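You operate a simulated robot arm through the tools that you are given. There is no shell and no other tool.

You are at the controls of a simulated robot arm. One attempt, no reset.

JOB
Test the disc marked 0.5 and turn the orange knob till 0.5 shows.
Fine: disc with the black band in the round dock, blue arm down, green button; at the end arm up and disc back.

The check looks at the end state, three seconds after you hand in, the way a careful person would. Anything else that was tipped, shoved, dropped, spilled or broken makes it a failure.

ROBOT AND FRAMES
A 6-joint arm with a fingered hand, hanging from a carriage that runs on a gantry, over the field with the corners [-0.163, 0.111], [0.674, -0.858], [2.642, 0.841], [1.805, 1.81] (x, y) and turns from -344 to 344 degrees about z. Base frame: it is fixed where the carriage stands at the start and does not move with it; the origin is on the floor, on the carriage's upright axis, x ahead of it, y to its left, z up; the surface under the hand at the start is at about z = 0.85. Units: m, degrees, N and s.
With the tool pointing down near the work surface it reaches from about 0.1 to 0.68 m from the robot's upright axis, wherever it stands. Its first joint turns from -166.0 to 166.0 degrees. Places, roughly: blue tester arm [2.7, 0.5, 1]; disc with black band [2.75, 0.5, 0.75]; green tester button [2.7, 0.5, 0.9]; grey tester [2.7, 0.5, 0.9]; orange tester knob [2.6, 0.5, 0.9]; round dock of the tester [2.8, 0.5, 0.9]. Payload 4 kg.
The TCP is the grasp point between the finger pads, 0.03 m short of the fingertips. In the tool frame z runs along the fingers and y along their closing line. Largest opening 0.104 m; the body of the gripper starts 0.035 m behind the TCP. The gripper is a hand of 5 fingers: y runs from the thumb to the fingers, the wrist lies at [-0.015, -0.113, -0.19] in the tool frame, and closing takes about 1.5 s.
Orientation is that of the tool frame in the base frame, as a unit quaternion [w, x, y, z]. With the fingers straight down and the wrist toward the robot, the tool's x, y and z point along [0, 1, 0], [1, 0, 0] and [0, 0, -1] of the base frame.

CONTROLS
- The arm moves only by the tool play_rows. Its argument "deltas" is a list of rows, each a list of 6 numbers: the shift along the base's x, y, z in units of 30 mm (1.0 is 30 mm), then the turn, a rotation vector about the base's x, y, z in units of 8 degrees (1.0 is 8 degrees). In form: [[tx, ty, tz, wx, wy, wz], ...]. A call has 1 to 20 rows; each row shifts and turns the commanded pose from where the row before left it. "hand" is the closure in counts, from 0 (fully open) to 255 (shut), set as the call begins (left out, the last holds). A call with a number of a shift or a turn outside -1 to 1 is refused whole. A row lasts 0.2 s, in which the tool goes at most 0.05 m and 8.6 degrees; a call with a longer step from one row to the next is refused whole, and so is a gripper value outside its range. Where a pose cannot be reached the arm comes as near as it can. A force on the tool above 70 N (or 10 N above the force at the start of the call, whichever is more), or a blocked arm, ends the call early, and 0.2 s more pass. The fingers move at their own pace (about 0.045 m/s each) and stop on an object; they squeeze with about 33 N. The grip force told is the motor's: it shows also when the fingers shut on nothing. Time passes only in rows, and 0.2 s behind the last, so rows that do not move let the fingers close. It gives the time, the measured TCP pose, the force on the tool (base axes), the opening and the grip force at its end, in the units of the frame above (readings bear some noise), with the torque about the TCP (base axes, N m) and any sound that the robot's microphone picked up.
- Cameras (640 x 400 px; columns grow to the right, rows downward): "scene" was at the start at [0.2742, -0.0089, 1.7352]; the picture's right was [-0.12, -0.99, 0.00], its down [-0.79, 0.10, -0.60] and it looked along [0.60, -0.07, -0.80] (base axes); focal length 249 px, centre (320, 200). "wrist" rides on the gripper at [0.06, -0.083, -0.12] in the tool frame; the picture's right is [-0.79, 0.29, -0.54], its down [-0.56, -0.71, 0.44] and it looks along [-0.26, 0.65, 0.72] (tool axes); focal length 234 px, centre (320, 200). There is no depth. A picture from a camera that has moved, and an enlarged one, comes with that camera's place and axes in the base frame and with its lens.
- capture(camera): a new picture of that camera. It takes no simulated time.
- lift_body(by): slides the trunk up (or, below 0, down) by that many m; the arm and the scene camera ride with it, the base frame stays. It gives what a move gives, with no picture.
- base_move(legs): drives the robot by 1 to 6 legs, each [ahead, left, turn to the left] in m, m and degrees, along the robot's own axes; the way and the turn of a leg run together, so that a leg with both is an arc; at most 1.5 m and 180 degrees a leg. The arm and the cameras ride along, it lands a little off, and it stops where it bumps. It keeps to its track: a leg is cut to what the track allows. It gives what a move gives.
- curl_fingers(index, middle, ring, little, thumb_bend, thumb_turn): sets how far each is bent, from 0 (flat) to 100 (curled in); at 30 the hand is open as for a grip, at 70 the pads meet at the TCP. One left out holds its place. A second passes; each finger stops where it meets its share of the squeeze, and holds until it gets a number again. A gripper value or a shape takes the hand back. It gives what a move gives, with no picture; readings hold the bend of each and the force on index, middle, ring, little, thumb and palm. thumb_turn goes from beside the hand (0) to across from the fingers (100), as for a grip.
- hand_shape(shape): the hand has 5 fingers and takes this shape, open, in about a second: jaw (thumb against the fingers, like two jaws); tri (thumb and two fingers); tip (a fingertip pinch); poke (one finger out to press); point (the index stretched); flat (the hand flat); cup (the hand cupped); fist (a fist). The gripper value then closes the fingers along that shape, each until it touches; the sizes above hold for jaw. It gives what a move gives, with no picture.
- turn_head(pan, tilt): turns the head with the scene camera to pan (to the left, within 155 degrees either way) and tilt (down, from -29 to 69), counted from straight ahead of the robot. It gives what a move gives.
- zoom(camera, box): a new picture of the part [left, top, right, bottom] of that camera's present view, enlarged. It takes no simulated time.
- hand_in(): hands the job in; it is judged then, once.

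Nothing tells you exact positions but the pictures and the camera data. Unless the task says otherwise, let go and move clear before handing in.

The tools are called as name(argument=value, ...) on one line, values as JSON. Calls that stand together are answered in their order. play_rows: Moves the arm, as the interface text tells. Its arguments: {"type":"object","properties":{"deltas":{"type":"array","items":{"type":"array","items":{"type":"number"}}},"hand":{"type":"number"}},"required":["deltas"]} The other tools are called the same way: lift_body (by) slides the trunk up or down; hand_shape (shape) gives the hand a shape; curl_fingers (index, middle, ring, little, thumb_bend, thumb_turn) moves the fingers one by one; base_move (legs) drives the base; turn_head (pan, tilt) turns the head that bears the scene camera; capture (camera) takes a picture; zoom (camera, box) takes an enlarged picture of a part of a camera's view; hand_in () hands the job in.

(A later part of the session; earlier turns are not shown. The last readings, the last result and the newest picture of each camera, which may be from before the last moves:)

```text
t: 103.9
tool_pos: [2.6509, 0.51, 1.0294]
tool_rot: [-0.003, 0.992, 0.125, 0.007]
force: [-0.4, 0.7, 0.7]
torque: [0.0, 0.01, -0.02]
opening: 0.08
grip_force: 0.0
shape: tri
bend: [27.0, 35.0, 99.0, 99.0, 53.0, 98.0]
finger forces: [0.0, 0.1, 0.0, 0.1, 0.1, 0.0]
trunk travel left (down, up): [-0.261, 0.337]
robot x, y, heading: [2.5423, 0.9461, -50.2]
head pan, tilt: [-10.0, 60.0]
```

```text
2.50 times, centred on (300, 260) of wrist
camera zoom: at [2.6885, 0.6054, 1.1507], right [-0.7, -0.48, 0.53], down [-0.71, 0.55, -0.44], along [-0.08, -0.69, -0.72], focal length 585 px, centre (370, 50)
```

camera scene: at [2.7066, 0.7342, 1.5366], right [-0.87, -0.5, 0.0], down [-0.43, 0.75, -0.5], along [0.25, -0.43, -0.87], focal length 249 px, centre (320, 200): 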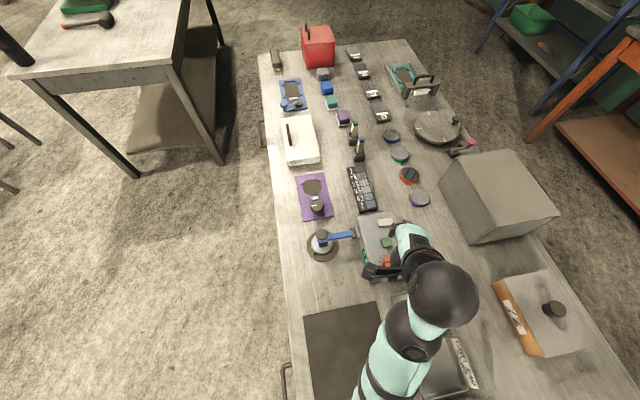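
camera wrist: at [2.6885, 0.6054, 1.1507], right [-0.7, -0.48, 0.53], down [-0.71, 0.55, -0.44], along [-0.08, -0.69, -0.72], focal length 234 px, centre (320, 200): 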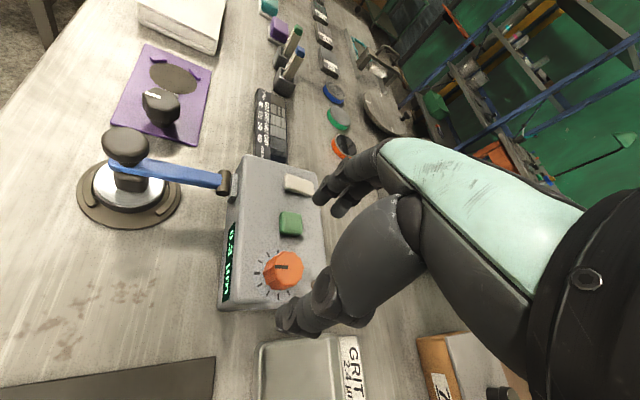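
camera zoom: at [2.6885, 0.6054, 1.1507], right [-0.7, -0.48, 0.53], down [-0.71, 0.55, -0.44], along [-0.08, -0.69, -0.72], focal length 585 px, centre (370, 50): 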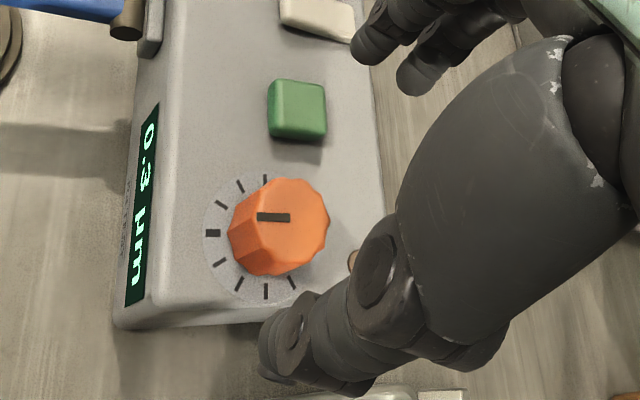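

play_rows(deltas=[[0, 0, 0, 0, 0, -1], [0, 0, 0, 0, 0, -1], [0, 0, 0, 0, 0, -1], [0, 0, 0, 0, 0, -1], [0, 0, 0, 0, 0, 0]], hand=110)

capture(camera="wrist")

zoom(camera="scene", box=[290, 180, 490, 380])

```text
t: 105.1
tool_pos: [2.6398, 0.4968, 0.9964]
tool_rot: [0.001, 0.988, -0.151, 0.009]
force: [0.6, -1.2, 0.8]
torque: [-0.01, 0.02, 0.02]
opening: 0.0597
grip_force: 0.1
shape: tri
bend: [74.0, 42.0, 99.0, 99.0, 66.0, 99.0]
finger forces: [0.0, 0.0, 0.0, 0.0, 0.1, 0.0]
out of reach, approached as far as the arm can: row 3, 4
trunk travel left (down, up): [-0.261, 0.337]
robot x, y, heading: [2.5462, 0.9466, -50.1]
head pan, tilt: [-10.0, 60.0]
```

```text
taken
camera wrist: at [2.7217, 0.5581, 1.1157], right [-0.85, -0.04, 0.53], down [-0.31, 0.84, -0.45], along [-0.43, -0.54, -0.72], focal length 234 px, centre (320, 200)
```

wrist: 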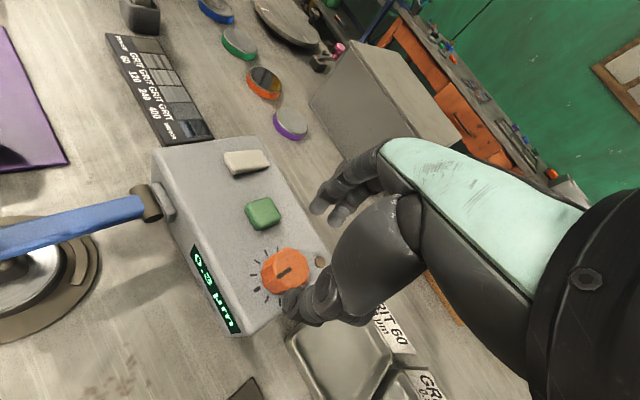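

```text
2.00 times, centred on (390, 280) of scene
camera zoom: at [2.7066, 0.7342, 1.5367], right [-0.87, -0.5, 0.0], down [-0.43, 0.75, -0.5], along [0.25, -0.43, -0.87], focal length 498 px, centre (180, 40)
```

zoom: 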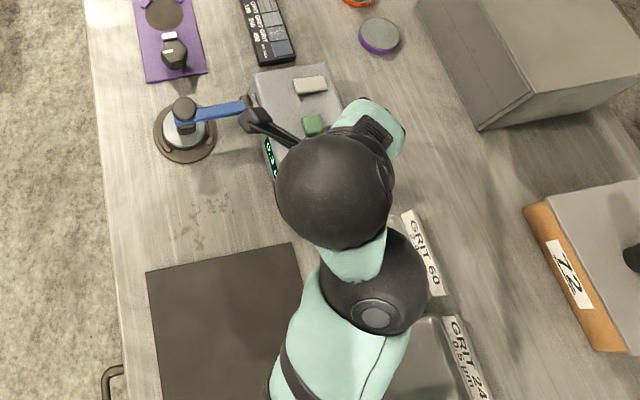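

lift_body(by=0.05)

play_rows(deltas=[[0.2, 0.3, 0, 0, 0, 0], [0.1, 0.1, 0, 0, 0, 0], [0, 0, 0, 0, 0, 0]], hand=70)

zoom(camera="wrist", box=[200, 140, 400, 340])

```text
t: 106.0
tool_pos: [2.6401, 0.4966, 1.0456]
tool_rot: [0.002, 0.988, -0.151, 0.009]
force: [-0.8, 0.3, -0.2]
torque: [0.0, 0.07, 0.0]
opening: 0.0597
grip_force: 0.1
shape: tri
bend: [74.0, 42.0, 99.0, 99.0, 66.0, 99.0]
finger forces: [0.1, 0.0, 0.0, 0.0, 0.0, 0.1]
trunk travel left (down, up): [-0.311, 0.287]
robot x, y, heading: [2.5429, 0.9465, -49.9]
head pan, tilt: [-10.0, 60.0]
```

```text
t: 106.8
tool_pos: [2.6463, 0.5057, 1.0403]
tool_rot: [0.003, 0.989, -0.15, 0.012]
force: [-0.3, 0.1, -0.1]
torque: [0.0, 0.0, 0.02]
opening: 0.075
grip_force: 0.0
shape: tri
bend: [27.0, 36.0, 99.0, 99.0, 56.0, 99.0]
finger forces: [0.1, 0.0, 0.0, 0.0, 0.1, 0.0]
out of reach, approached as far as the arm can: row 1, 2
trunk travel left (down, up): [-0.311, 0.287]
robot x, y, heading: [2.5433, 0.9447, -50.1]
head pan, tilt: [-10.0, 60.0]
```

```text
2.00 times, centred on (300, 240) of wrist
camera zoom: at [2.7279, 0.5683, 1.1612], right [-0.85, -0.04, 0.52], down [-0.31, 0.84, -0.45], along [-0.42, -0.55, -0.72], focal length 468 px, centre (360, 120)
```

zoom: 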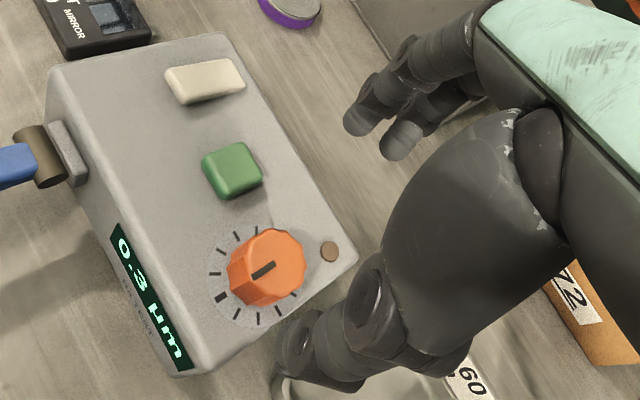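

play_rows(deltas=[[0.5, -0.6, 0, 0.068, 0.165, 0], [0.55, -0.65, 0, 0, 0, 0], [0.55, -0.65, 0, 0, 0, 0], [0.55, -0.65, 0, 0, 0, 0], [0, 0, 0, 0, 0, 0]])

base_move(legs=[[-0.1, 0, 0]])

capture(camera="wrist")

capture(camera="scene")

```text
t: 108.0
tool_pos: [2.7113, 0.426, 1.0354]
tool_rot: [0.0, 0.988, -0.152, -0.003]
force: [-0.8, 0.0, -0.3]
torque: [-0.02, 0.02, 0.0]
opening: 0.0754
grip_force: 0.1
shape: tri
bend: [27.0, 36.0, 99.0, 99.0, 56.0, 99.0]
finger forces: [0.0, 0.0, 0.1, 0.0, 0.1, 0.0]
out of reach, approached as far as the arm can: row 1
trunk travel left (down, up): [-0.311, 0.287]
robot x, y, heading: [2.546, 0.9442, -50.1]
head pan, tilt: [-10.0, 60.0]
```

```text
t: 109.2
tool_pos: [2.6482, 0.501, 1.0349]
tool_rot: [-0.002, 0.989, -0.151, -0.002]
force: [0.4, 0.2, -0.1]
torque: [0.01, -0.04, 0.02]
opening: 0.0752
grip_force: 0.0
shape: tri
bend: [27.0, 36.0, 99.0, 99.0, 56.0, 99.0]
finger forces: [0.0, 0.0, 0.0, 0.0, 0.0, 0.0]
trunk travel left (down, up): [-0.311, 0.287]
robot x, y, heading: [2.4777, 1.0198, -50.0]
head pan, tilt: [-10.0, 60.0]
```

```text
taken
camera wrist: at [2.7324, 0.5623, 1.1545], right [-0.84, -0.04, 0.55], down [-0.32, 0.84, -0.43], along [-0.44, -0.54, -0.72], focal length 234 px, centre (320, 200)
```

wrist: 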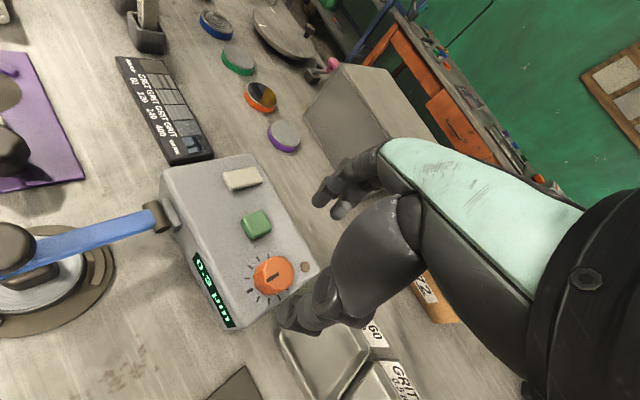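

```text
taken
camera scene: at [2.6436, 0.81, 1.5866], right [-0.87, -0.5, 0.0], down [-0.43, 0.75, -0.5], along [0.25, -0.43, -0.87], focal length 249 px, centre (320, 200)
```

scene: 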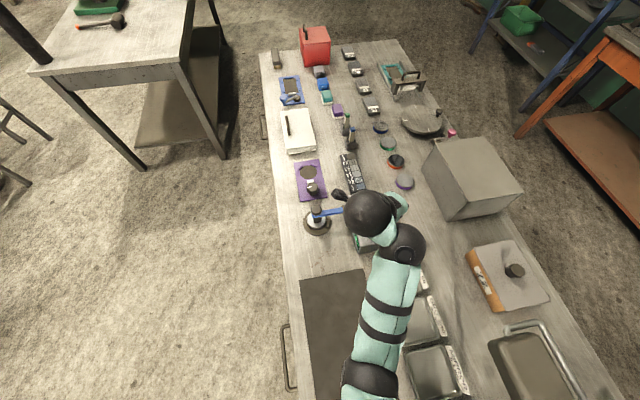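

zoom(camera="wrist", box=[190, 180, 350, 340])

```text
2.50 times, centred on (270, 260) of wrist
camera zoom: at [2.7324, 0.5623, 1.1545], right [-0.84, -0.04, 0.55], down [-0.32, 0.84, -0.43], along [-0.44, -0.54, -0.72], focal length 585 px, centre (445, 50)
```

zoom: 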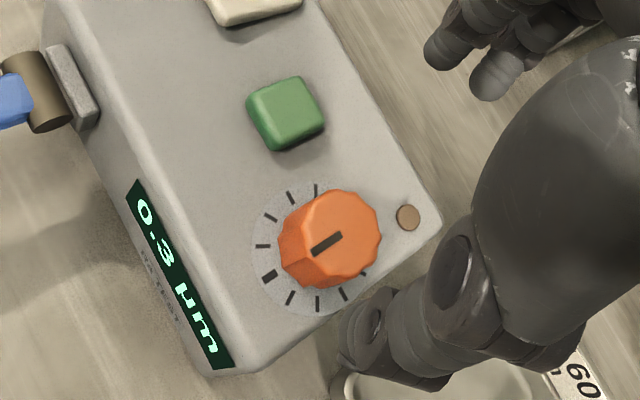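

play_rows(deltas=[[0.19, 0.22, 0, 0, 0, 0], [0, 0, -0.7, 0, 0, 0], [0, 0, -0.7, 0, 0, 0], [0, 0, -0.6, 0, 0, 0], [0, 0, 0, 0, 0, 0]])

zoom(camera="wrist", box=[190, 150, 400, 360])

```text
t: 110.4
tool_pos: [2.6536, 0.5103, 0.9753]
tool_rot: [-0.003, 0.989, -0.151, -0.002]
force: [-0.6, 0.2, 0.2]
torque: [0.0, 0.0, 0.02]
opening: 0.0748
grip_force: 0.0
shape: tri
bend: [27.0, 36.0, 99.0, 99.0, 56.0, 99.0]
finger forces: [0.0, 0.1, 0.0, 0.1, 0.1, 0.0]
trunk travel left (down, up): [-0.311, 0.287]
robot x, y, heading: [2.4802, 1.0243, -50.3]
head pan, tilt: [-10.0, 60.0]
```

```text
1.90 times, centred on (295, 255) of wrist
camera zoom: at [2.7378, 0.5715, 1.0949], right [-0.84, -0.04, 0.55], down [-0.32, 0.84, -0.43], along [-0.44, -0.54, -0.72], focal length 446 px, centre (368, 95)
```

zoom: 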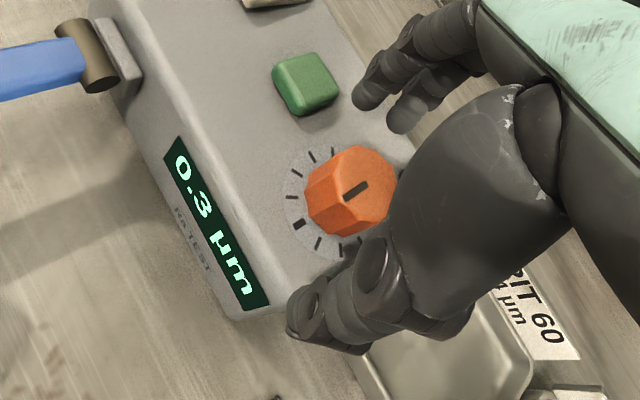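

The knob lies centred between thumb and fingers. I close on it.

play_rows(deltas=[[0, 0, -0.05, 0, 0, 0], [0, 0, 0, 0, 0, 0], [0, 0, 0, 0, 0, 0], [0, 0, 0, 0, 0, 0], [0, 0, 0, 0, 0, 0], [0, 0, 0, 0, 0, 0], [0, 0, 0, 0, 0, 0], [0, 0, 0, 0, 0, 0]], hand=190)

zoom(camera="wrist", box=[190, 150, 400, 360])

```text
t: 112.2
tool_pos: [2.6547, 0.5088, 0.9737]
tool_rot: [-0.002, 0.988, -0.152, -0.003]
force: [-0.6, -4.9, 1.8]
torque: [-0.16, 0.07, 0.03]
opening: 0.0281
grip_force: 0.0
shape: tri
bend: [73.0, 52.0, 99.0, 99.0, 74.0, 100.0]
finger forces: [1.1, 4.5, 0.1, 0.0, 0.1, 0.0]
trunk travel left (down, up): [-0.311, 0.287]
robot x, y, heading: [2.4837, 1.0223, -50.1]
head pan, tilt: [-10.0, 60.0]
```

```text
1.90 times, centred on (295, 255) of wrist
camera zoom: at [2.738, 0.5694, 1.094], right [-0.84, -0.04, 0.55], down [-0.32, 0.84, -0.43], along [-0.44, -0.54, -0.72], focal length 446 px, centre (368, 95)
```

zoom: 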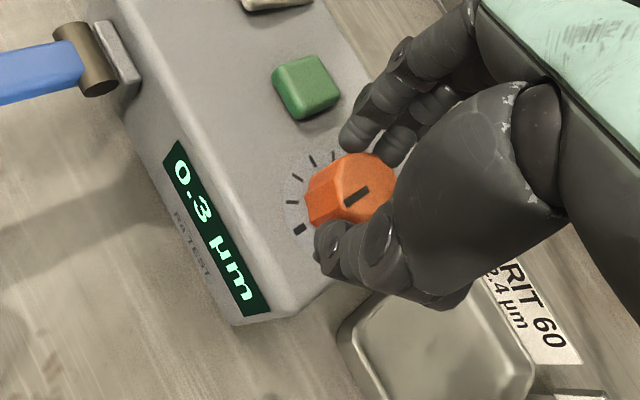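

play_rows(deltas=[[0, 0, 0, 0, 0, 0], [0, 0, 0, 0, 0, 0], [0, 0, 0, 0, 0, 0], [0, 0, 0, 0, 0, 0], [0, 0, 0, 0, 0, 0]], hand=255)

zoom(camera="wrist", box=[190, 150, 400, 360])

```text
t: 113.4
tool_pos: [2.6541, 0.5093, 0.9746]
tool_rot: [-0.001, 0.989, -0.151, -0.001]
force: [2.0, 0.8, 6.0]
torque: [0.1, -0.05, 0.02]
opening: 0.0207
grip_force: 32.8
shape: tri
bend: [74.0, 51.0, 100.0, 100.0, 74.0, 100.0]
finger forces: [12.0, 14.3, 0.1, 0.1, 26.6, 0.1]
trunk travel left (down, up): [-0.311, 0.287]
robot x, y, heading: [2.484, 1.0169, -49.8]
head pan, tilt: [-10.0, 60.0]
```

```text
1.90 times, centred on (295, 255) of wrist
camera zoom: at [2.739, 0.5703, 1.094], right [-0.84, -0.04, 0.55], down [-0.32, 0.84, -0.43], along [-0.44, -0.54, -0.72], focal length 446 px, centre (368, 95)
```

zoom: 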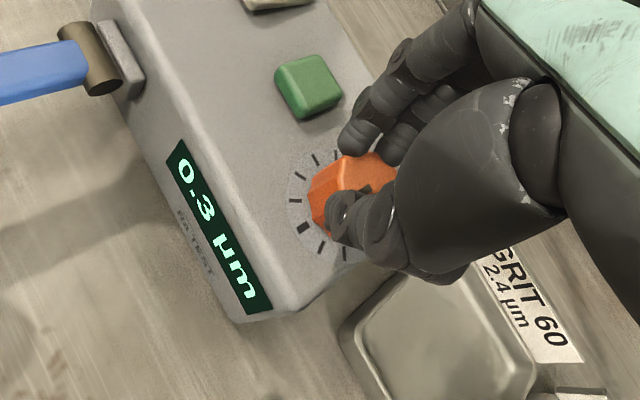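

Grip is firm. I turn the knob 16 degrees clockwise as a test and read the display.

play_rows(deltas=[[0, -0.012, 0, 0, 0, -0.5], [0, -0.012, 0, 0, 0, -0.5], [0, -0.012, 0, 0, 0, -0.5], [0, -0.012, 0, 0, 0, -0.5], [0, 0, 0, 0, 0, 0]])

zoom(camera="wrist", box=[190, 150, 400, 360])

```text
t: 114.6
tool_pos: [2.6311, 0.4873, 0.9571]
tool_rot: [-0.008, 0.96, -0.281, 0.01]
force: [-1.0, -4.0, 2.5]
torque: [-0.02, -0.02, -0.05]
opening: 0.0138
grip_force: 32.8
shape: tri
bend: [75.0, 76.0, 100.0, 100.0, 79.0, 97.0]
finger forces: [0.1, 0.0, 0.0, 0.0, 0.9, 0.0]
out of reach, approached as far as the arm can: row 3, 4
trunk travel left (down, up): [-0.311, 0.287]
robot x, y, heading: [2.4815, 1.0217, -50.0]
head pan, tilt: [-10.0, 60.0]
```

```text
1.90 times, centred on (295, 255) of wrist
camera zoom: at [2.7254, 0.5239, 1.0793], right [-0.83, 0.18, 0.53], down [-0.08, 0.9, -0.43], along [-0.55, -0.4, -0.73], focal length 446 px, centre (368, 95)
```

zoom: 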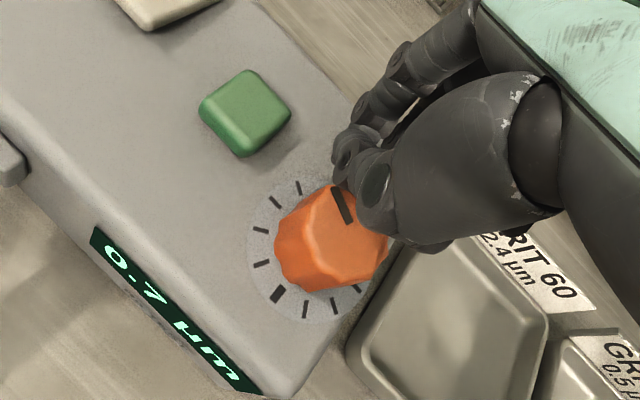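

The display follows the knob live and clockwise raises it: it over-ran to 0.7 as the hand slipped at a joint limit. I open, lift and re-align before turning back counter-clockwise.

play_rows(deltas=[[0, 0, 0.1, 0, 0, 0], [0, 0, 0, 0, 0, 0], [0, 0, 0, 0, 0, 0], [0, 0, 0, 0, 0, 0], [0, 0, 0, 0, 0, 0]], hand=70)

zoom(camera="wrist", box=[190, 150, 400, 360])

```text
t: 115.8
tool_pos: [2.636, 0.4911, 0.9561]
tool_rot: [-0.01, 0.961, -0.276, 0.011]
force: [2.4, -0.9, 11.1]
torque: [-0.41, 0.24, 0.09]
opening: 0.0753
grip_force: 0.1
shape: tri
bend: [26.0, 34.0, 99.0, 99.0, 56.0, 98.0]
finger forces: [2.4, 8.2, 0.0, 0.0, 0.0, 0.0]
out of reach, approached as far as the arm can: row 1
trunk travel left (down, up): [-0.311, 0.287]
robot x, y, heading: [2.4803, 1.0178, -50.1]
head pan, tilt: [-10.0, 60.0]
```

```text
1.90 times, centred on (295, 255) of wrist
camera zoom: at [2.7296, 0.5273, 1.0781], right [-0.83, 0.17, 0.52], down [-0.09, 0.9, -0.43], along [-0.54, -0.4, -0.74], focal length 446 px, centre (368, 95)
```

zoom: 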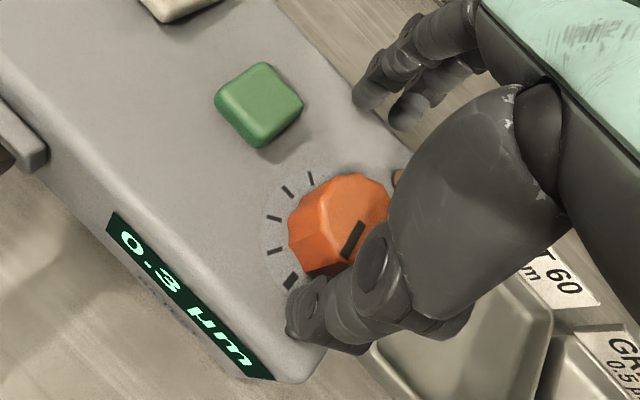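

lift_body(by=0.05)

play_rows(deltas=[[0.2, 0.2, 0, 0, 0, 1], [0.2, 0.2, 0, 0, 0, 1], [0, 0, 0, 0, 0, 0]])

capture(camera="wrist")

zoom(camera="wrist", box=[190, 180, 350, 340])

```text
t: 116.7
tool_pos: [2.6327, 0.4893, 1.0074]
tool_rot: [-0.008, 0.96, -0.281, 0.011]
force: [0.5, 0.1, -0.3]
torque: [0.01, 0.04, -0.02]
opening: 0.0752
grip_force: 0.0
shape: tri
bend: [27.0, 36.0, 99.0, 99.0, 56.0, 98.0]
finger forces: [0.1, 0.0, 0.0, 0.0, 0.0, 0.0]
trunk travel left (down, up): [-0.361, 0.237]
robot x, y, heading: [2.4824, 1.0218, -49.7]
head pan, tilt: [-10.0, 60.0]
```

```text
t: 117.5
tool_pos: [2.645, 0.5032, 1.0124]
tool_rot: [-0.01, 0.99, -0.142, 0.009]
force: [0.0, -0.4, -0.5]
torque: [0.02, -0.04, 0.01]
opening: 0.0749
grip_force: 0.0
shape: tri
bend: [27.0, 36.0, 99.0, 99.0, 56.0, 98.0]
finger forces: [0.0, 0.1, 0.0, 0.1, 0.1, 0.0]
out of reach, approached as far as the arm can: row 1, 2
trunk travel left (down, up): [-0.361, 0.237]
robot x, y, heading: [2.4822, 1.0211, -50.0]
head pan, tilt: [-10.0, 60.0]
```

```text
taken
camera wrist: at [2.7248, 0.5637, 1.1347], right [-0.85, -0.06, 0.52], down [-0.33, 0.84, -0.43], along [-0.41, -0.53, -0.74], focal length 234 px, centre (320, 200)
```

wrist: 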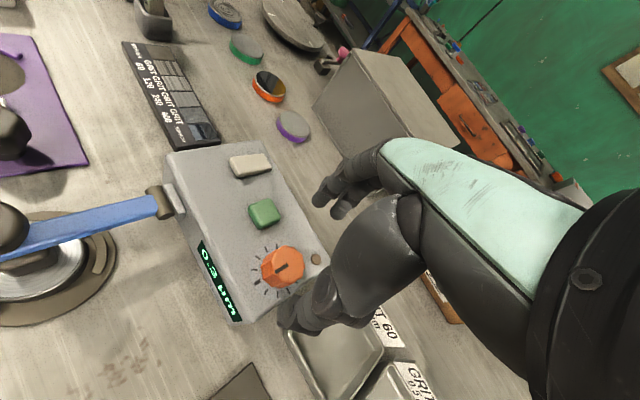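

```text
2.50 times, centred on (270, 260) of wrist
camera zoom: at [2.7248, 0.5637, 1.1347], right [-0.85, -0.06, 0.52], down [-0.33, 0.84, -0.43], along [-0.41, -0.53, -0.74], focal length 585 px, centre (445, 50)
```

zoom: 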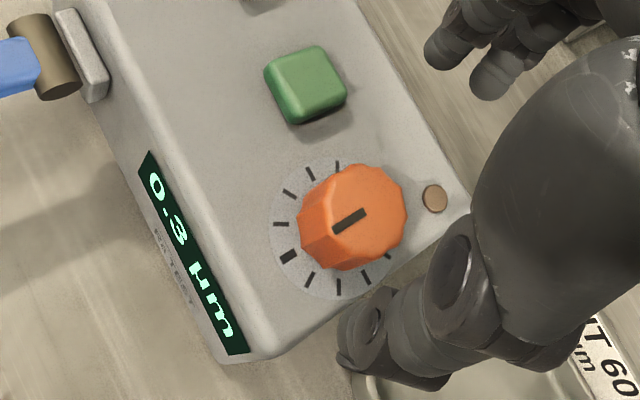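

The knob is back at its long tick and reads 0.3, so it moved with the fingers. I'll use custom finger bends for a tighter pre-grip that stays off the green button, and set the yaw so there's room for a clockwise turn.

curl_fingers(index=47, middle=45, ring=99, little=99, thumb_bend=63, thumb_turn=98)

play_rows(deltas=[[0.1, 0.1, 0, -0.123, 0.148, 1], [0.12, 0.1, 0, 0, 0, 1], [0, 0, 0, 0, 0, 0]])

zoom(camera="wrist", box=[190, 150, 400, 360])

```text
t: 118.5
tool_pos: [2.6455, 0.5032, 1.0115]
tool_rot: [-0.01, 0.99, -0.144, 0.009]
force: [0.7, 0.4, 0.4]
torque: [-0.01, 0.0, -0.02]
opening: 0.0397
grip_force: 0.1
shape: fingers
bend: [47.0, 45.0, 99.0, 99.0, 63.0, 100.0]
finger forces: [0.0, 0.0, 0.0, 0.0, 0.0, 0.0]
trunk travel left (down, up): [-0.361, 0.237]
robot x, y, heading: [2.4797, 1.0195, -50.4]
head pan, tilt: [-10.0, 60.0]
```

```text
t: 119.3
tool_pos: [2.6506, 0.5141, 1.0187]
tool_rot: [-0.001, 1.0, -0.004, -0.001]
force: [-1.5, -0.1, -0.5]
torque: [0.03, -0.01, -0.03]
opening: 0.0398
grip_force: 0.1
shape: fingers
bend: [47.0, 45.0, 99.0, 99.0, 63.0, 100.0]
finger forces: [0.0, 0.0, 0.1, 0.1, 0.0, 0.1]
out of reach, approached as far as the arm can: row 1
trunk travel left (down, up): [-0.361, 0.237]
robot x, y, heading: [2.4857, 1.0182, -50.0]
head pan, tilt: [-10.0, 60.0]
```

```text
1.90 times, centred on (295, 255) of wrist
camera zoom: at [2.7118, 0.5962, 1.1382], right [-0.79, -0.28, 0.54], down [-0.55, 0.71, -0.44], along [-0.26, -0.64, -0.72], focal length 446 px, centre (368, 95)
```

zoom: 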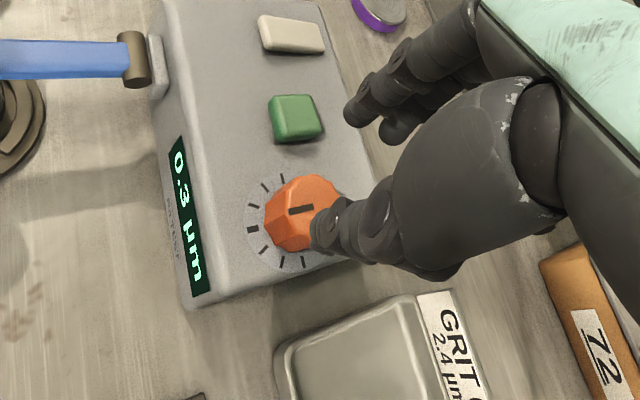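

curl_fingers(thumb_bend=54)

play_rows(deltas=[[0.05, -0.16, -0.4, 0, 0, 0], [0, 0, -0.3, 0, 0, 0], [0, 0, 0, 0, 0, 0]])

zoom(camera="wrist", box=[190, 150, 400, 360])

```text
t: 120.3
tool_pos: [2.6498, 0.5138, 1.0192]
tool_rot: [0.0, 1.0, -0.004, -0.001]
force: [-0.1, -0.5, -0.3]
torque: [0.02, -0.03, -0.01]
opening: 0.0509
grip_force: 0.0
shape: fingers
bend: [47.0, 45.0, 99.0, 99.0, 54.0, 99.0]
finger forces: [0.0, 0.1, 0.0, 0.0, 0.0, 0.0]
trunk travel left (down, up): [-0.361, 0.237]
robot x, y, heading: [2.4781, 1.019, -49.9]
head pan, tilt: [-10.0, 60.0]
```

```text
t: 121.1
tool_pos: [2.6477, 0.5171, 1.015]
tool_rot: [-0.001, 1.0, -0.005, 0.001]
force: [-0.3, 0.3, 0.1]
torque: [0.02, 0.0, -0.02]
opening: 0.0507
grip_force: 0.0
shape: fingers
bend: [47.0, 45.0, 99.0, 99.0, 54.0, 99.0]
finger forces: [0.1, 0.1, 0.0, 0.0, 0.0, 0.0]
out of reach, approached as far as the arm can: row 1, 2
trunk travel left (down, up): [-0.361, 0.237]
robot x, y, heading: [2.4775, 1.0235, -50.0]
head pan, tilt: [-10.0, 60.0]
```

```text
1.90 times, centred on (295, 255) of wrist
camera zoom: at [2.7112, 0.5996, 1.1345], right [-0.79, -0.28, 0.54], down [-0.55, 0.71, -0.43], along [-0.26, -0.64, -0.72], focal length 446 px, centre (368, 95)
```

zoom: 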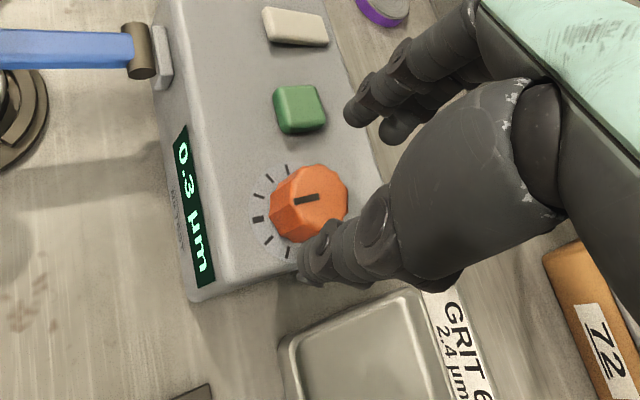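

play_rows(deltas=[[0.1, -0.05, 0.5, 0, 0, 0], [0, 0, 0.5, 0, 0, 0], [0, 0, 0, 0, 0, 0]])

lift_body(by=-0.06)

zoom(camera="wrist", box=[190, 150, 400, 360])

```text
t: 121.9
tool_pos: [2.6518, 0.5159, 1.0449]
tool_rot: [0.0, 1.0, -0.004, -0.002]
force: [0.5, 0.1, 0.1]
torque: [0.0, 0.04, 0.04]
opening: 0.0511
grip_force: 0.1
shape: fingers
bend: [47.0, 45.0, 99.0, 99.0, 54.0, 99.0]
finger forces: [0.1, 0.0, 0.0, 0.1, 0.0, 0.1]
trunk travel left (down, up): [-0.361, 0.237]
robot x, y, heading: [2.4796, 1.0236, -50.1]
head pan, tilt: [-10.0, 60.0]
```

```text
t: 122.9
tool_pos: [2.6517, 0.5162, 0.985]
tool_rot: [0.0, 1.0, -0.005, -0.001]
force: [-0.2, -0.1, 0.0]
torque: [0.02, 0.02, 0.01]
opening: 0.0507
grip_force: 0.0
shape: fingers
bend: [47.0, 45.0, 99.0, 99.0, 54.0, 99.0]
finger forces: [0.0, 0.0, 0.0, 0.1, 0.0, 0.1]
trunk travel left (down, up): [-0.301, 0.297]
robot x, y, heading: [2.4804, 1.0179, -49.7]
head pan, tilt: [-10.0, 60.0]
```

```text
1.90 times, centred on (295, 255) of wrist
camera zoom: at [2.7143, 0.5993, 1.1044], right [-0.79, -0.28, 0.54], down [-0.55, 0.71, -0.44], along [-0.26, -0.64, -0.72], focal length 446 px, centre (368, 95)
```

zoom: 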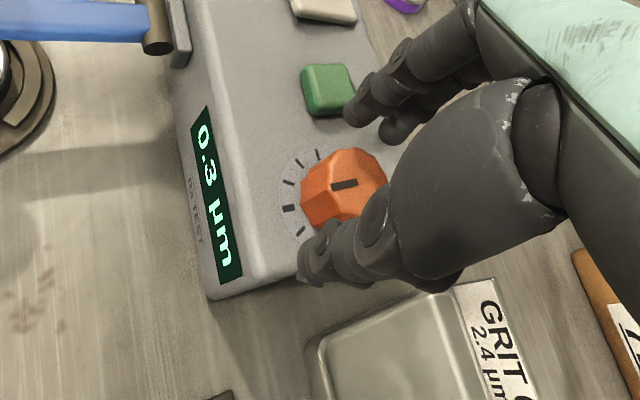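

play_rows(deltas=[[0, 0.05, -0.3, 0, 0, 0], [0, 0, 0, 0, 0, 0]])

curl_fingers(index=60, middle=60, thumb_bend=80)

zoom(camera="wrist", box=[190, 150, 400, 360])

```text
t: 123.5
tool_pos: [2.6522, 0.5185, 0.975]
tool_rot: [0.0, 1.0, -0.004, 0.0]
force: [0.6, 0.1, 0.6]
torque: [0.0, 0.03, 0.04]
opening: 0.0509
grip_force: 0.1
shape: fingers
bend: [47.0, 45.0, 99.0, 99.0, 54.0, 99.0]
finger forces: [0.0, 0.1, 0.1, 0.0, 0.0, 0.1]
trunk travel left (down, up): [-0.301, 0.297]
robot x, y, heading: [2.4801, 1.018, -50.1]
head pan, tilt: [-10.0, 60.0]
```

```text
t: 124.5
tool_pos: [2.6529, 0.5175, 0.9772]
tool_rot: [0.0, 1.0, -0.005, -0.001]
force: [0.3, -3.8, 4.0]
torque: [-0.14, 0.02, 0.05]
opening: 0.0146
grip_force: 10.9
shape: fingers
bend: [54.0, 53.0, 99.0, 99.0, 75.0, 100.0]
finger forces: [4.3, 8.0, 0.1, 0.0, 9.1, 0.1]
trunk travel left (down, up): [-0.301, 0.297]
robot x, y, heading: [2.4841, 1.0216, -50.0]
head pan, tilt: [-10.0, 60.0]
```

```text
1.90 times, centred on (295, 255) of wrist
camera zoom: at [2.7145, 0.6003, 1.0956], right [-0.79, -0.28, 0.54], down [-0.55, 0.71, -0.44], along [-0.26, -0.65, -0.72], focal length 446 px, centre (368, 95)
```

zoom: 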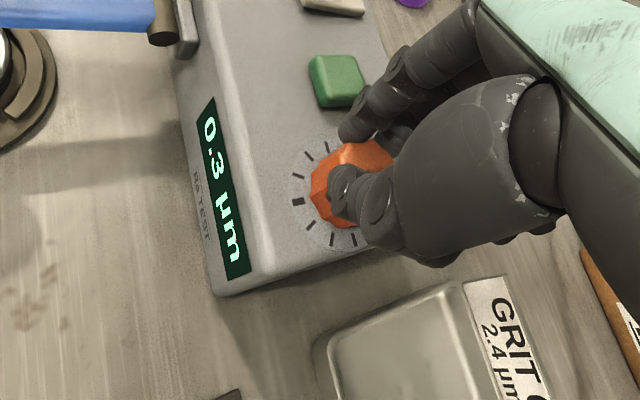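

play_rows(deltas=[[0.026, -0.016, 0, 0, 0, -0.5], [0.025, -0.016, 0, 0, 0, -0.5], [0.024, -0.018, 0, 0, 0, -0.5], [0.023, -0.02, 0, 0, 0, -0.5], [0, 0, 0, 0, 0, 0]])

zoom(camera="wrist", box=[190, 150, 400, 360])

```text
t: 125.7
tool_pos: [2.6549, 0.5166, 0.9767]
tool_rot: [0.002, 0.99, -0.144, -0.002]
force: [1.4, -7.6, -2.2]
torque: [-0.16, 0.02, 0.07]
opening: 0.0143
grip_force: 10.3
shape: fingers
bend: [54.0, 53.0, 99.0, 99.0, 75.0, 99.0]
finger forces: [5.4, 8.3, 0.1, 0.1, 6.9, 0.0]
trunk travel left (down, up): [-0.301, 0.297]
robot x, y, heading: [2.4835, 1.0216, -50.1]
head pan, tilt: [-10.0, 60.0]
```

```text
1.90 times, centred on (295, 255) of wrist
camera zoom: at [2.7382, 0.5783, 1.096], right [-0.84, -0.05, 0.54], down [-0.33, 0.84, -0.44], along [-0.43, -0.55, -0.72], focal length 446 px, centre (368, 95)
```

zoom: 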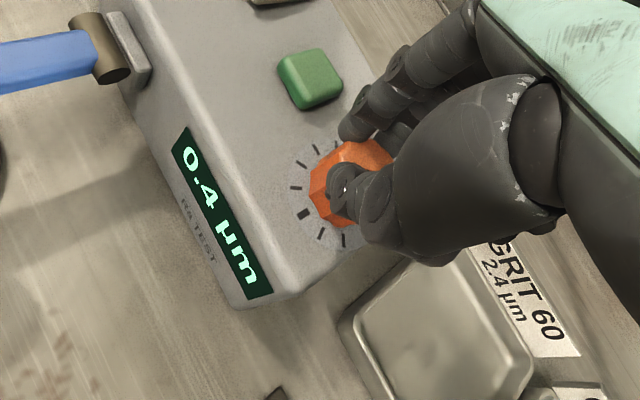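

It reads 0.4 after 16 degrees. I turn a little further within the joint's range.

play_rows(deltas=[[0.02, -0.02, 0, 0, 0, -0.4], [0.02, -0.022, 0, 0, 0, -0.4], [0, 0, 0, 0, 0, 0]])

zoom(camera="wrist", box=[190, 150, 400, 360])

```text
t: 126.5
tool_pos: [2.657, 0.5145, 0.9766]
tool_rot: [0.001, 0.98, -0.198, 0.0]
force: [0.6, -2.9, 3.8]
torque: [-0.11, 0.0, 0.01]
opening: 0.0144
grip_force: 11.2
shape: fingers
bend: [54.0, 53.0, 99.0, 99.0, 75.0, 99.0]
finger forces: [4.4, 7.5, 0.0, 0.0, 9.7, 0.1]
trunk travel left (down, up): [-0.301, 0.297]
robot x, y, heading: [2.4798, 1.0178, -50.1]
head pan, tilt: [-10.0, 60.0]
```

```text
1.90 times, centred on (295, 255) of wrist
camera zoom: at [2.7456, 0.5675, 1.0959], right [-0.84, 0.04, 0.54], down [-0.24, 0.87, -0.44], along [-0.49, -0.5, -0.72], focal length 446 px, centre (368, 95)
```

zoom: 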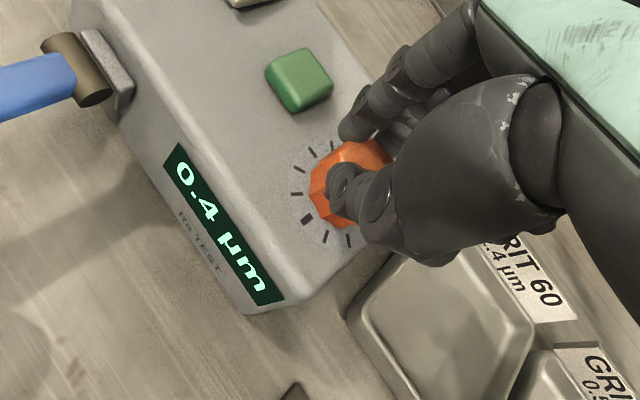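

curl_fingers(index=46, middle=44, thumb_bend=54)

zoom(camera="wrist", box=[190, 150, 400, 360])

```text
t: 127.5
tool_pos: [2.6556, 0.5156, 0.9754]
tool_rot: [0.0, 0.98, -0.199, 0.0]
force: [0.0, 0.2, 0.7]
torque: [0.0, 0.0, -0.01]
opening: 0.0516
grip_force: 0.0
shape: fingers
bend: [46.0, 44.0, 99.0, 99.0, 54.0, 99.0]
finger forces: [0.0, 0.1, 0.0, 0.0, 0.0, 0.1]
trunk travel left (down, up): [-0.301, 0.297]
robot x, y, heading: [2.4834, 1.0225, -50.0]
head pan, tilt: [-10.0, 60.0]
```

```text
1.90 times, centred on (295, 255) of wrist
camera zoom: at [2.7454, 0.5684, 1.0952], right [-0.84, 0.04, 0.54], down [-0.24, 0.87, -0.44], along [-0.49, -0.5, -0.72], focal length 446 px, centre (368, 95)
```

zoom: 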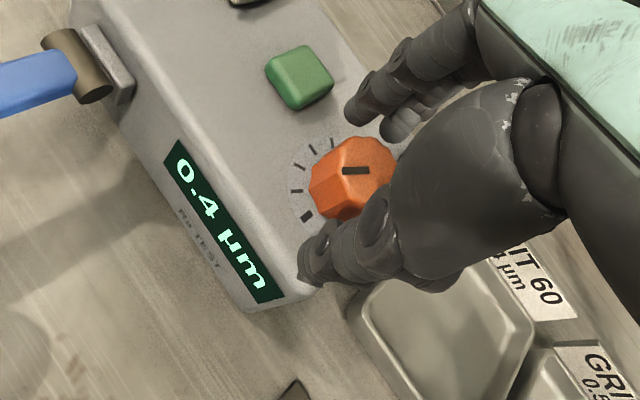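

The knob stays put at 0.4. I swing the open hand back around it, regrip, and turn again.

play_rows(deltas=[[-0.035, 0.03, 0, 0, 0, 0.95], [-0.035, 0.03, 0, 0, 0, 0.95], [-0.03, 0.03, 0, 0, 0, 0.9], [0, 0, 0, 0, 0, 0]])

zoom(camera="wrist", box=[190, 150, 400, 360])

```text
t: 128.5
tool_pos: [2.6531, 0.5176, 0.9751]
tool_rot: [0.001, 1.0, -0.004, 0.0]
force: [-0.1, 0.0, 0.0]
torque: [-0.02, -0.01, 0.01]
opening: 0.0516
grip_force: 0.0
shape: fingers
bend: [46.0, 44.0, 99.0, 99.0, 54.0, 99.0]
finger forces: [0.0, 0.0, 0.1, 0.0, 0.0, 0.0]
trunk travel left (down, up): [-0.301, 0.297]
robot x, y, heading: [2.4836, 1.0205, -50.1]
head pan, tilt: [-10.0, 60.0]
```

```text
1.90 times, centred on (295, 255) of wrist
camera zoom: at [2.7157, 0.6001, 1.0945], right [-0.79, -0.28, 0.54], down [-0.55, 0.71, -0.44], along [-0.26, -0.65, -0.72], focal length 446 px, centre (368, 95)
```

zoom: 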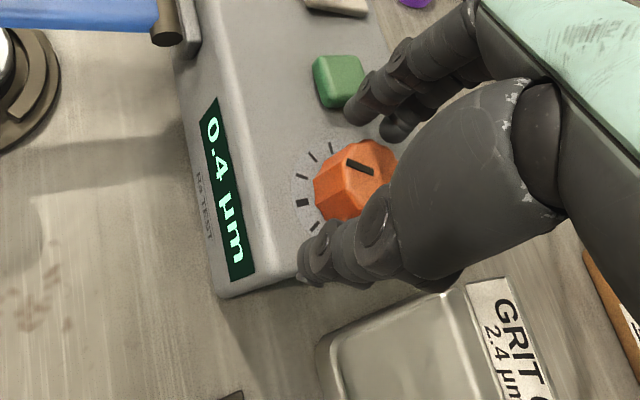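

curl_fingers(index=60, middle=60, thumb_bend=80)

play_rows(deltas=[[0.026, -0.016, 0, 0, 0, -0.5], [0.025, -0.016, 0, 0, 0, -0.5], [0.024, -0.018, 0, 0, 0, -0.5], [0.023, -0.02, 0, 0, 0, -0.5], [0, 0, 0, 0, 0, 0]])

zoom(camera="wrist", box=[190, 150, 400, 360])

```text
t: 129.5
tool_pos: [2.6536, 0.5172, 0.9758]
tool_rot: [0.001, 1.0, -0.004, 0.0]
force: [1.7, -2.5, 4.4]
torque: [-0.09, -0.02, 0.06]
opening: 0.0117
grip_force: 9.5
shape: fingers
bend: [56.0, 53.0, 99.0, 99.0, 75.0, 99.0]
finger forces: [2.7, 7.3, 0.1, 0.0, 9.6, 0.0]
trunk travel left (down, up): [-0.301, 0.297]
robot x, y, heading: [2.4816, 1.0203, -50.1]
head pan, tilt: [-10.0, 60.0]
```

```text
t: 130.7
tool_pos: [2.6555, 0.5135, 0.9768]
tool_rot: [0.001, 0.99, -0.144, 0.0]
force: [1.5, -4.2, 3.9]
torque: [-0.13, -0.04, 0.06]
opening: 0.0115
grip_force: 9.8
shape: fingers
bend: [56.0, 53.0, 99.0, 99.0, 76.0, 99.0]
finger forces: [3.1, 7.3, 0.0, 0.0, 9.2, 0.0]
trunk travel left (down, up): [-0.301, 0.297]
robot x, y, heading: [2.4777, 1.021, -49.8]
head pan, tilt: [-10.0, 60.0]
```

```text
1.90 times, centred on (295, 255) of wrist
camera zoom: at [2.7397, 0.5763, 1.0951], right [-0.84, -0.05, 0.54], down [-0.33, 0.84, -0.44], along [-0.43, -0.55, -0.72], focal length 446 px, centre (368, 95)
```

zoom: 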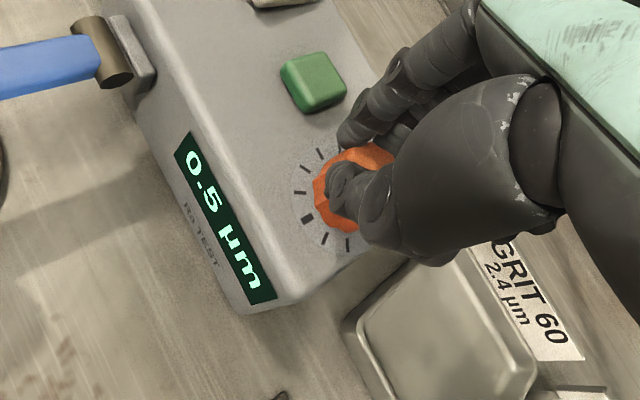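

It shows 0.5. I nudge a few degrees more to sit away from the edge, then release.

play_rows(deltas=[[0.02, -0.02, 0, 0, 0, -0.4], [0, 0, 0, 0, 0, 0]])

curl_fingers(index=46, middle=44, thumb_bend=54)

zoom(camera="wrist", box=[190, 150, 400, 360])

```text
t: 131.3
tool_pos: [2.657, 0.5135, 0.9751]
tool_rot: [0.0, 0.985, -0.171, 0.0]
force: [1.3, -5.2, 0.7]
torque: [-0.19, -0.02, 0.04]
opening: 0.0115
grip_force: 9.7
shape: fingers
bend: [56.0, 53.0, 99.0, 99.0, 76.0, 99.0]
finger forces: [3.6, 7.9, 0.0, 0.0, 7.8, 0.0]
trunk travel left (down, up): [-0.301, 0.297]
robot x, y, heading: [2.482, 1.0205, -49.9]
head pan, tilt: [-10.0, 60.0]
```

```text
t: 132.3
tool_pos: [2.6579, 0.5144, 0.9769]
tool_rot: [0.0, 0.985, -0.171, 0.001]
force: [0.4, 0.0, -0.2]
torque: [-0.03, 0.0, 0.0]
opening: 0.0517
grip_force: 0.1
shape: fingers
bend: [46.0, 44.0, 99.0, 99.0, 54.0, 99.0]
finger forces: [0.0, 0.0, 0.0, 0.0, 0.0, 0.1]
trunk travel left (down, up): [-0.301, 0.297]
robot x, y, heading: [2.4835, 1.0233, -50.0]
head pan, tilt: [-10.0, 60.0]
```

```text
1.90 times, centred on (295, 255) of wrist
camera zoom: at [2.7432, 0.5723, 1.095], right [-0.84, -0.01, 0.54], down [-0.29, 0.85, -0.44], along [-0.46, -0.52, -0.72], focal length 446 px, centre (368, 95)
```

zoom: 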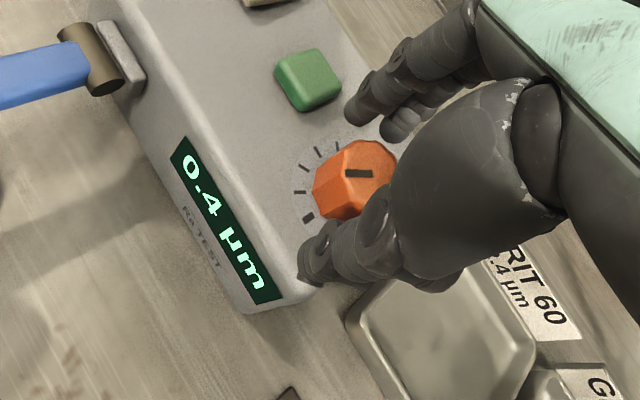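

Releasing dragged it back to 0.4, because thumb and middle finger sit off the knob's axis. I'll lift off and use a centred two-finger pinch (thumb and index) instead.

play_rows(deltas=[[0, 0, 0.5, 0, 0, 0], [0, 0, 0.6, 0, 0, 0], [-0.1, 0.02, 0.2, 0, 0, 0.85], [-0.15, 0.02, 0, 0, 0, 0.85], [-0.15, 0, 0, 0, 0, 0.76]])

curl_fingers(middle=99, index=46, thumb_bend=54)

zoom(camera="wrist", box=[190, 150, 400, 360])

```text
t: 133.5
tool_pos: [2.6435, 0.5161, 1.0151]
tool_rot: [0.001, 1.0, 0.002, 0.0]
force: [0.5, -0.5, 0.6]
torque: [0.02, 0.0, 0.01]
opening: 0.0517
grip_force: 0.1
shape: fingers
bend: [46.0, 44.0, 99.0, 99.0, 54.0, 99.0]
finger forces: [0.0, 0.0, 0.0, 0.0, 0.0, 0.0]
trunk travel left (down, up): [-0.301, 0.297]
robot x, y, heading: [2.4766, 1.0166, -50.0]
head pan, tilt: [-10.0, 60.0]
```

```text
t: 134.5
tool_pos: [2.6445, 0.516, 1.0152]
tool_rot: [0.0, 1.0, 0.0, -0.002]
force: [-0.3, 0.4, -0.6]
torque: [-0.01, -0.01, 0.01]
opening: 0.0517
grip_force: 0.1
shape: fingers
bend: [46.0, 99.0, 99.0, 99.0, 54.0, 99.0]
finger forces: [0.0, 0.0, 0.0, 0.0, 0.1, 0.0]
trunk travel left (down, up): [-0.301, 0.297]
robot x, y, heading: [2.4793, 1.0197, -49.9]
head pan, tilt: [-10.0, 60.0]
```

```text
1.90 times, centred on (295, 255) of wrist
camera zoom: at [2.7048, 0.5991, 1.135], right [-0.79, -0.29, 0.54], down [-0.56, 0.71, -0.44], along [-0.26, -0.65, -0.72], focal length 446 px, centre (368, 95)
```

zoom: 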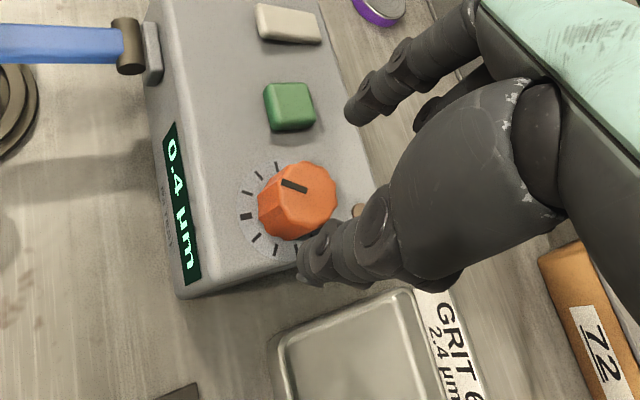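

play_rows(deltas=[[0, 0, -0.6, 0, 0, 0], [0, 0, -0.7, 0, 0, 0], [0, 0, 0, 0, 0, 0]])

curl_fingers(index=62, thumb_bend=84)

zoom(camera="wrist", box=[190, 150, 400, 360])

```text
t: 135.3
tool_pos: [2.6432, 0.5161, 0.9763]
tool_rot: [0.0, 1.0, 0.001, 0.0]
force: [0.2, 0.1, -1.2]
torque: [0.01, 0.0, 0.0]
opening: 0.0518
grip_force: 0.1
shape: fingers
bend: [46.0, 99.0, 99.0, 99.0, 54.0, 99.0]
finger forces: [0.0, 0.0, 0.0, 0.0, 0.0, 0.0]
trunk travel left (down, up): [-0.301, 0.297]
robot x, y, heading: [2.4791, 1.018, -50.0]
head pan, tilt: [-10.0, 60.0]
```

```text
t: 136.3
tool_pos: [2.6451, 0.5163, 0.9769]
tool_rot: [0.0, 1.0, 0.001, 0.0]
force: [1.1, 10.7, 12.2]
torque: [0.34, -0.06, -0.03]
opening: 0.0187
grip_force: 19.5
shape: fingers
bend: [52.0, 99.0, 99.0, 99.0, 75.0, 100.0]
finger forces: [7.1, 0.1, 0.0, 0.1, 32.2, 0.1]
trunk travel left (down, up): [-0.301, 0.297]
robot x, y, heading: [2.4818, 1.0219, -50.0]
head pan, tilt: [-10.0, 60.0]
```

```text
1.90 times, centred on (295, 255) of wrist
camera zoom: at [2.7066, 0.5993, 1.0962], right [-0.79, -0.29, 0.54], down [-0.56, 0.71, -0.44], along [-0.26, -0.65, -0.72], focal length 446 px, centre (368, 95)
```

zoom: 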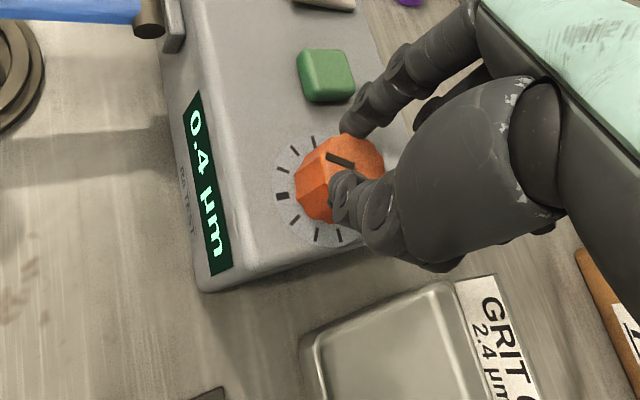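

play_rows(deltas=[[0.02, 0.006, 0, 0, 0, -0.5], [0.02, 0.006, 0, 0, 0, -0.5], [0.02, 0.006, 0, 0, 0, -0.5], [0.02, 0.003, 0, 0, 0, -0.5], [0.02, 0.003, 0, 0, 0, -0.5], [0, 0, 0, 0, 0, 0]])

zoom(camera="wrist", box=[190, 150, 400, 360])

```text
t: 137.7
tool_pos: [2.6486, 0.5158, 0.9767]
tool_rot: [-0.001, 0.985, -0.175, 0.001]
force: [5.5, 10.2, 20.3]
torque: [0.28, -0.21, 0.0]
opening: 0.0187
grip_force: 22.7
shape: fingers
bend: [52.0, 99.0, 99.0, 99.0, 76.0, 100.0]
finger forces: [8.8, 0.1, 0.0, 0.0, 36.5, 0.0]
trunk travel left (down, up): [-0.301, 0.297]
robot x, y, heading: [2.4827, 1.0201, -49.9]
head pan, tilt: [-10.0, 60.0]
```

```text
1.90 times, centred on (295, 255) of wrist
camera zoom: at [2.7354, 0.5737, 1.0959], right [-0.84, 0.0, 0.54], down [-0.28, 0.85, -0.44], along [-0.46, -0.52, -0.72], focal length 446 px, centre (368, 95)
```

zoom: 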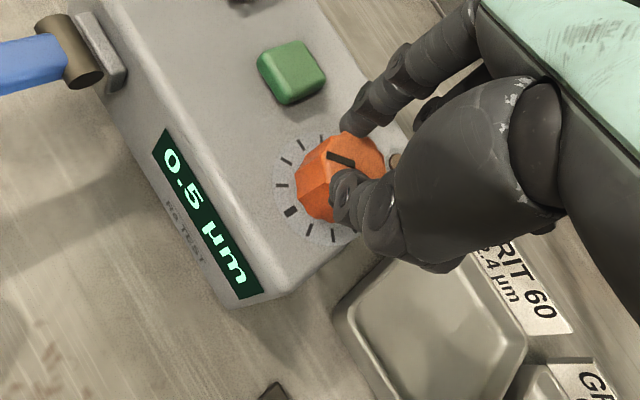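

It reads 0.5 with the pointer at the second tick. I release gradually, watching the display.

curl_fingers(thumb_bend=72, index=50)

zoom(camera="wrist", box=[190, 150, 400, 360])

```text
t: 138.7
tool_pos: [2.6481, 0.5147, 0.9767]
tool_rot: [0.001, 0.985, -0.174, 0.0]
force: [3.5, 7.7, 29.5]
torque: [0.23, -0.19, 0.02]
opening: 0.0216
grip_force: 16.4
shape: fingers
bend: [50.0, 99.0, 99.0, 99.0, 74.0, 100.0]
finger forces: [0.0, 0.0, 0.0, 0.0, 32.6, 0.0]
trunk travel left (down, up): [-0.301, 0.297]
robot x, y, heading: [2.4827, 1.018, -49.9]
head pan, tilt: [-10.0, 60.0]
```

```text
1.90 times, centred on (295, 255) of wrist
camera zoom: at [2.7349, 0.5728, 1.0964], right [-0.84, 0.0, 0.54], down [-0.28, 0.85, -0.44], along [-0.46, -0.52, -0.72], focal length 446 px, centre (368, 95)
```

zoom: 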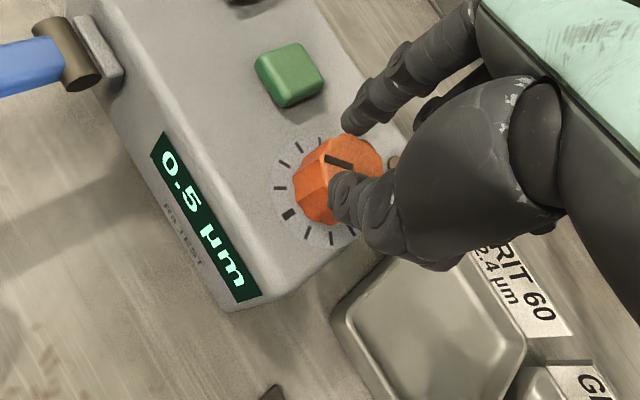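

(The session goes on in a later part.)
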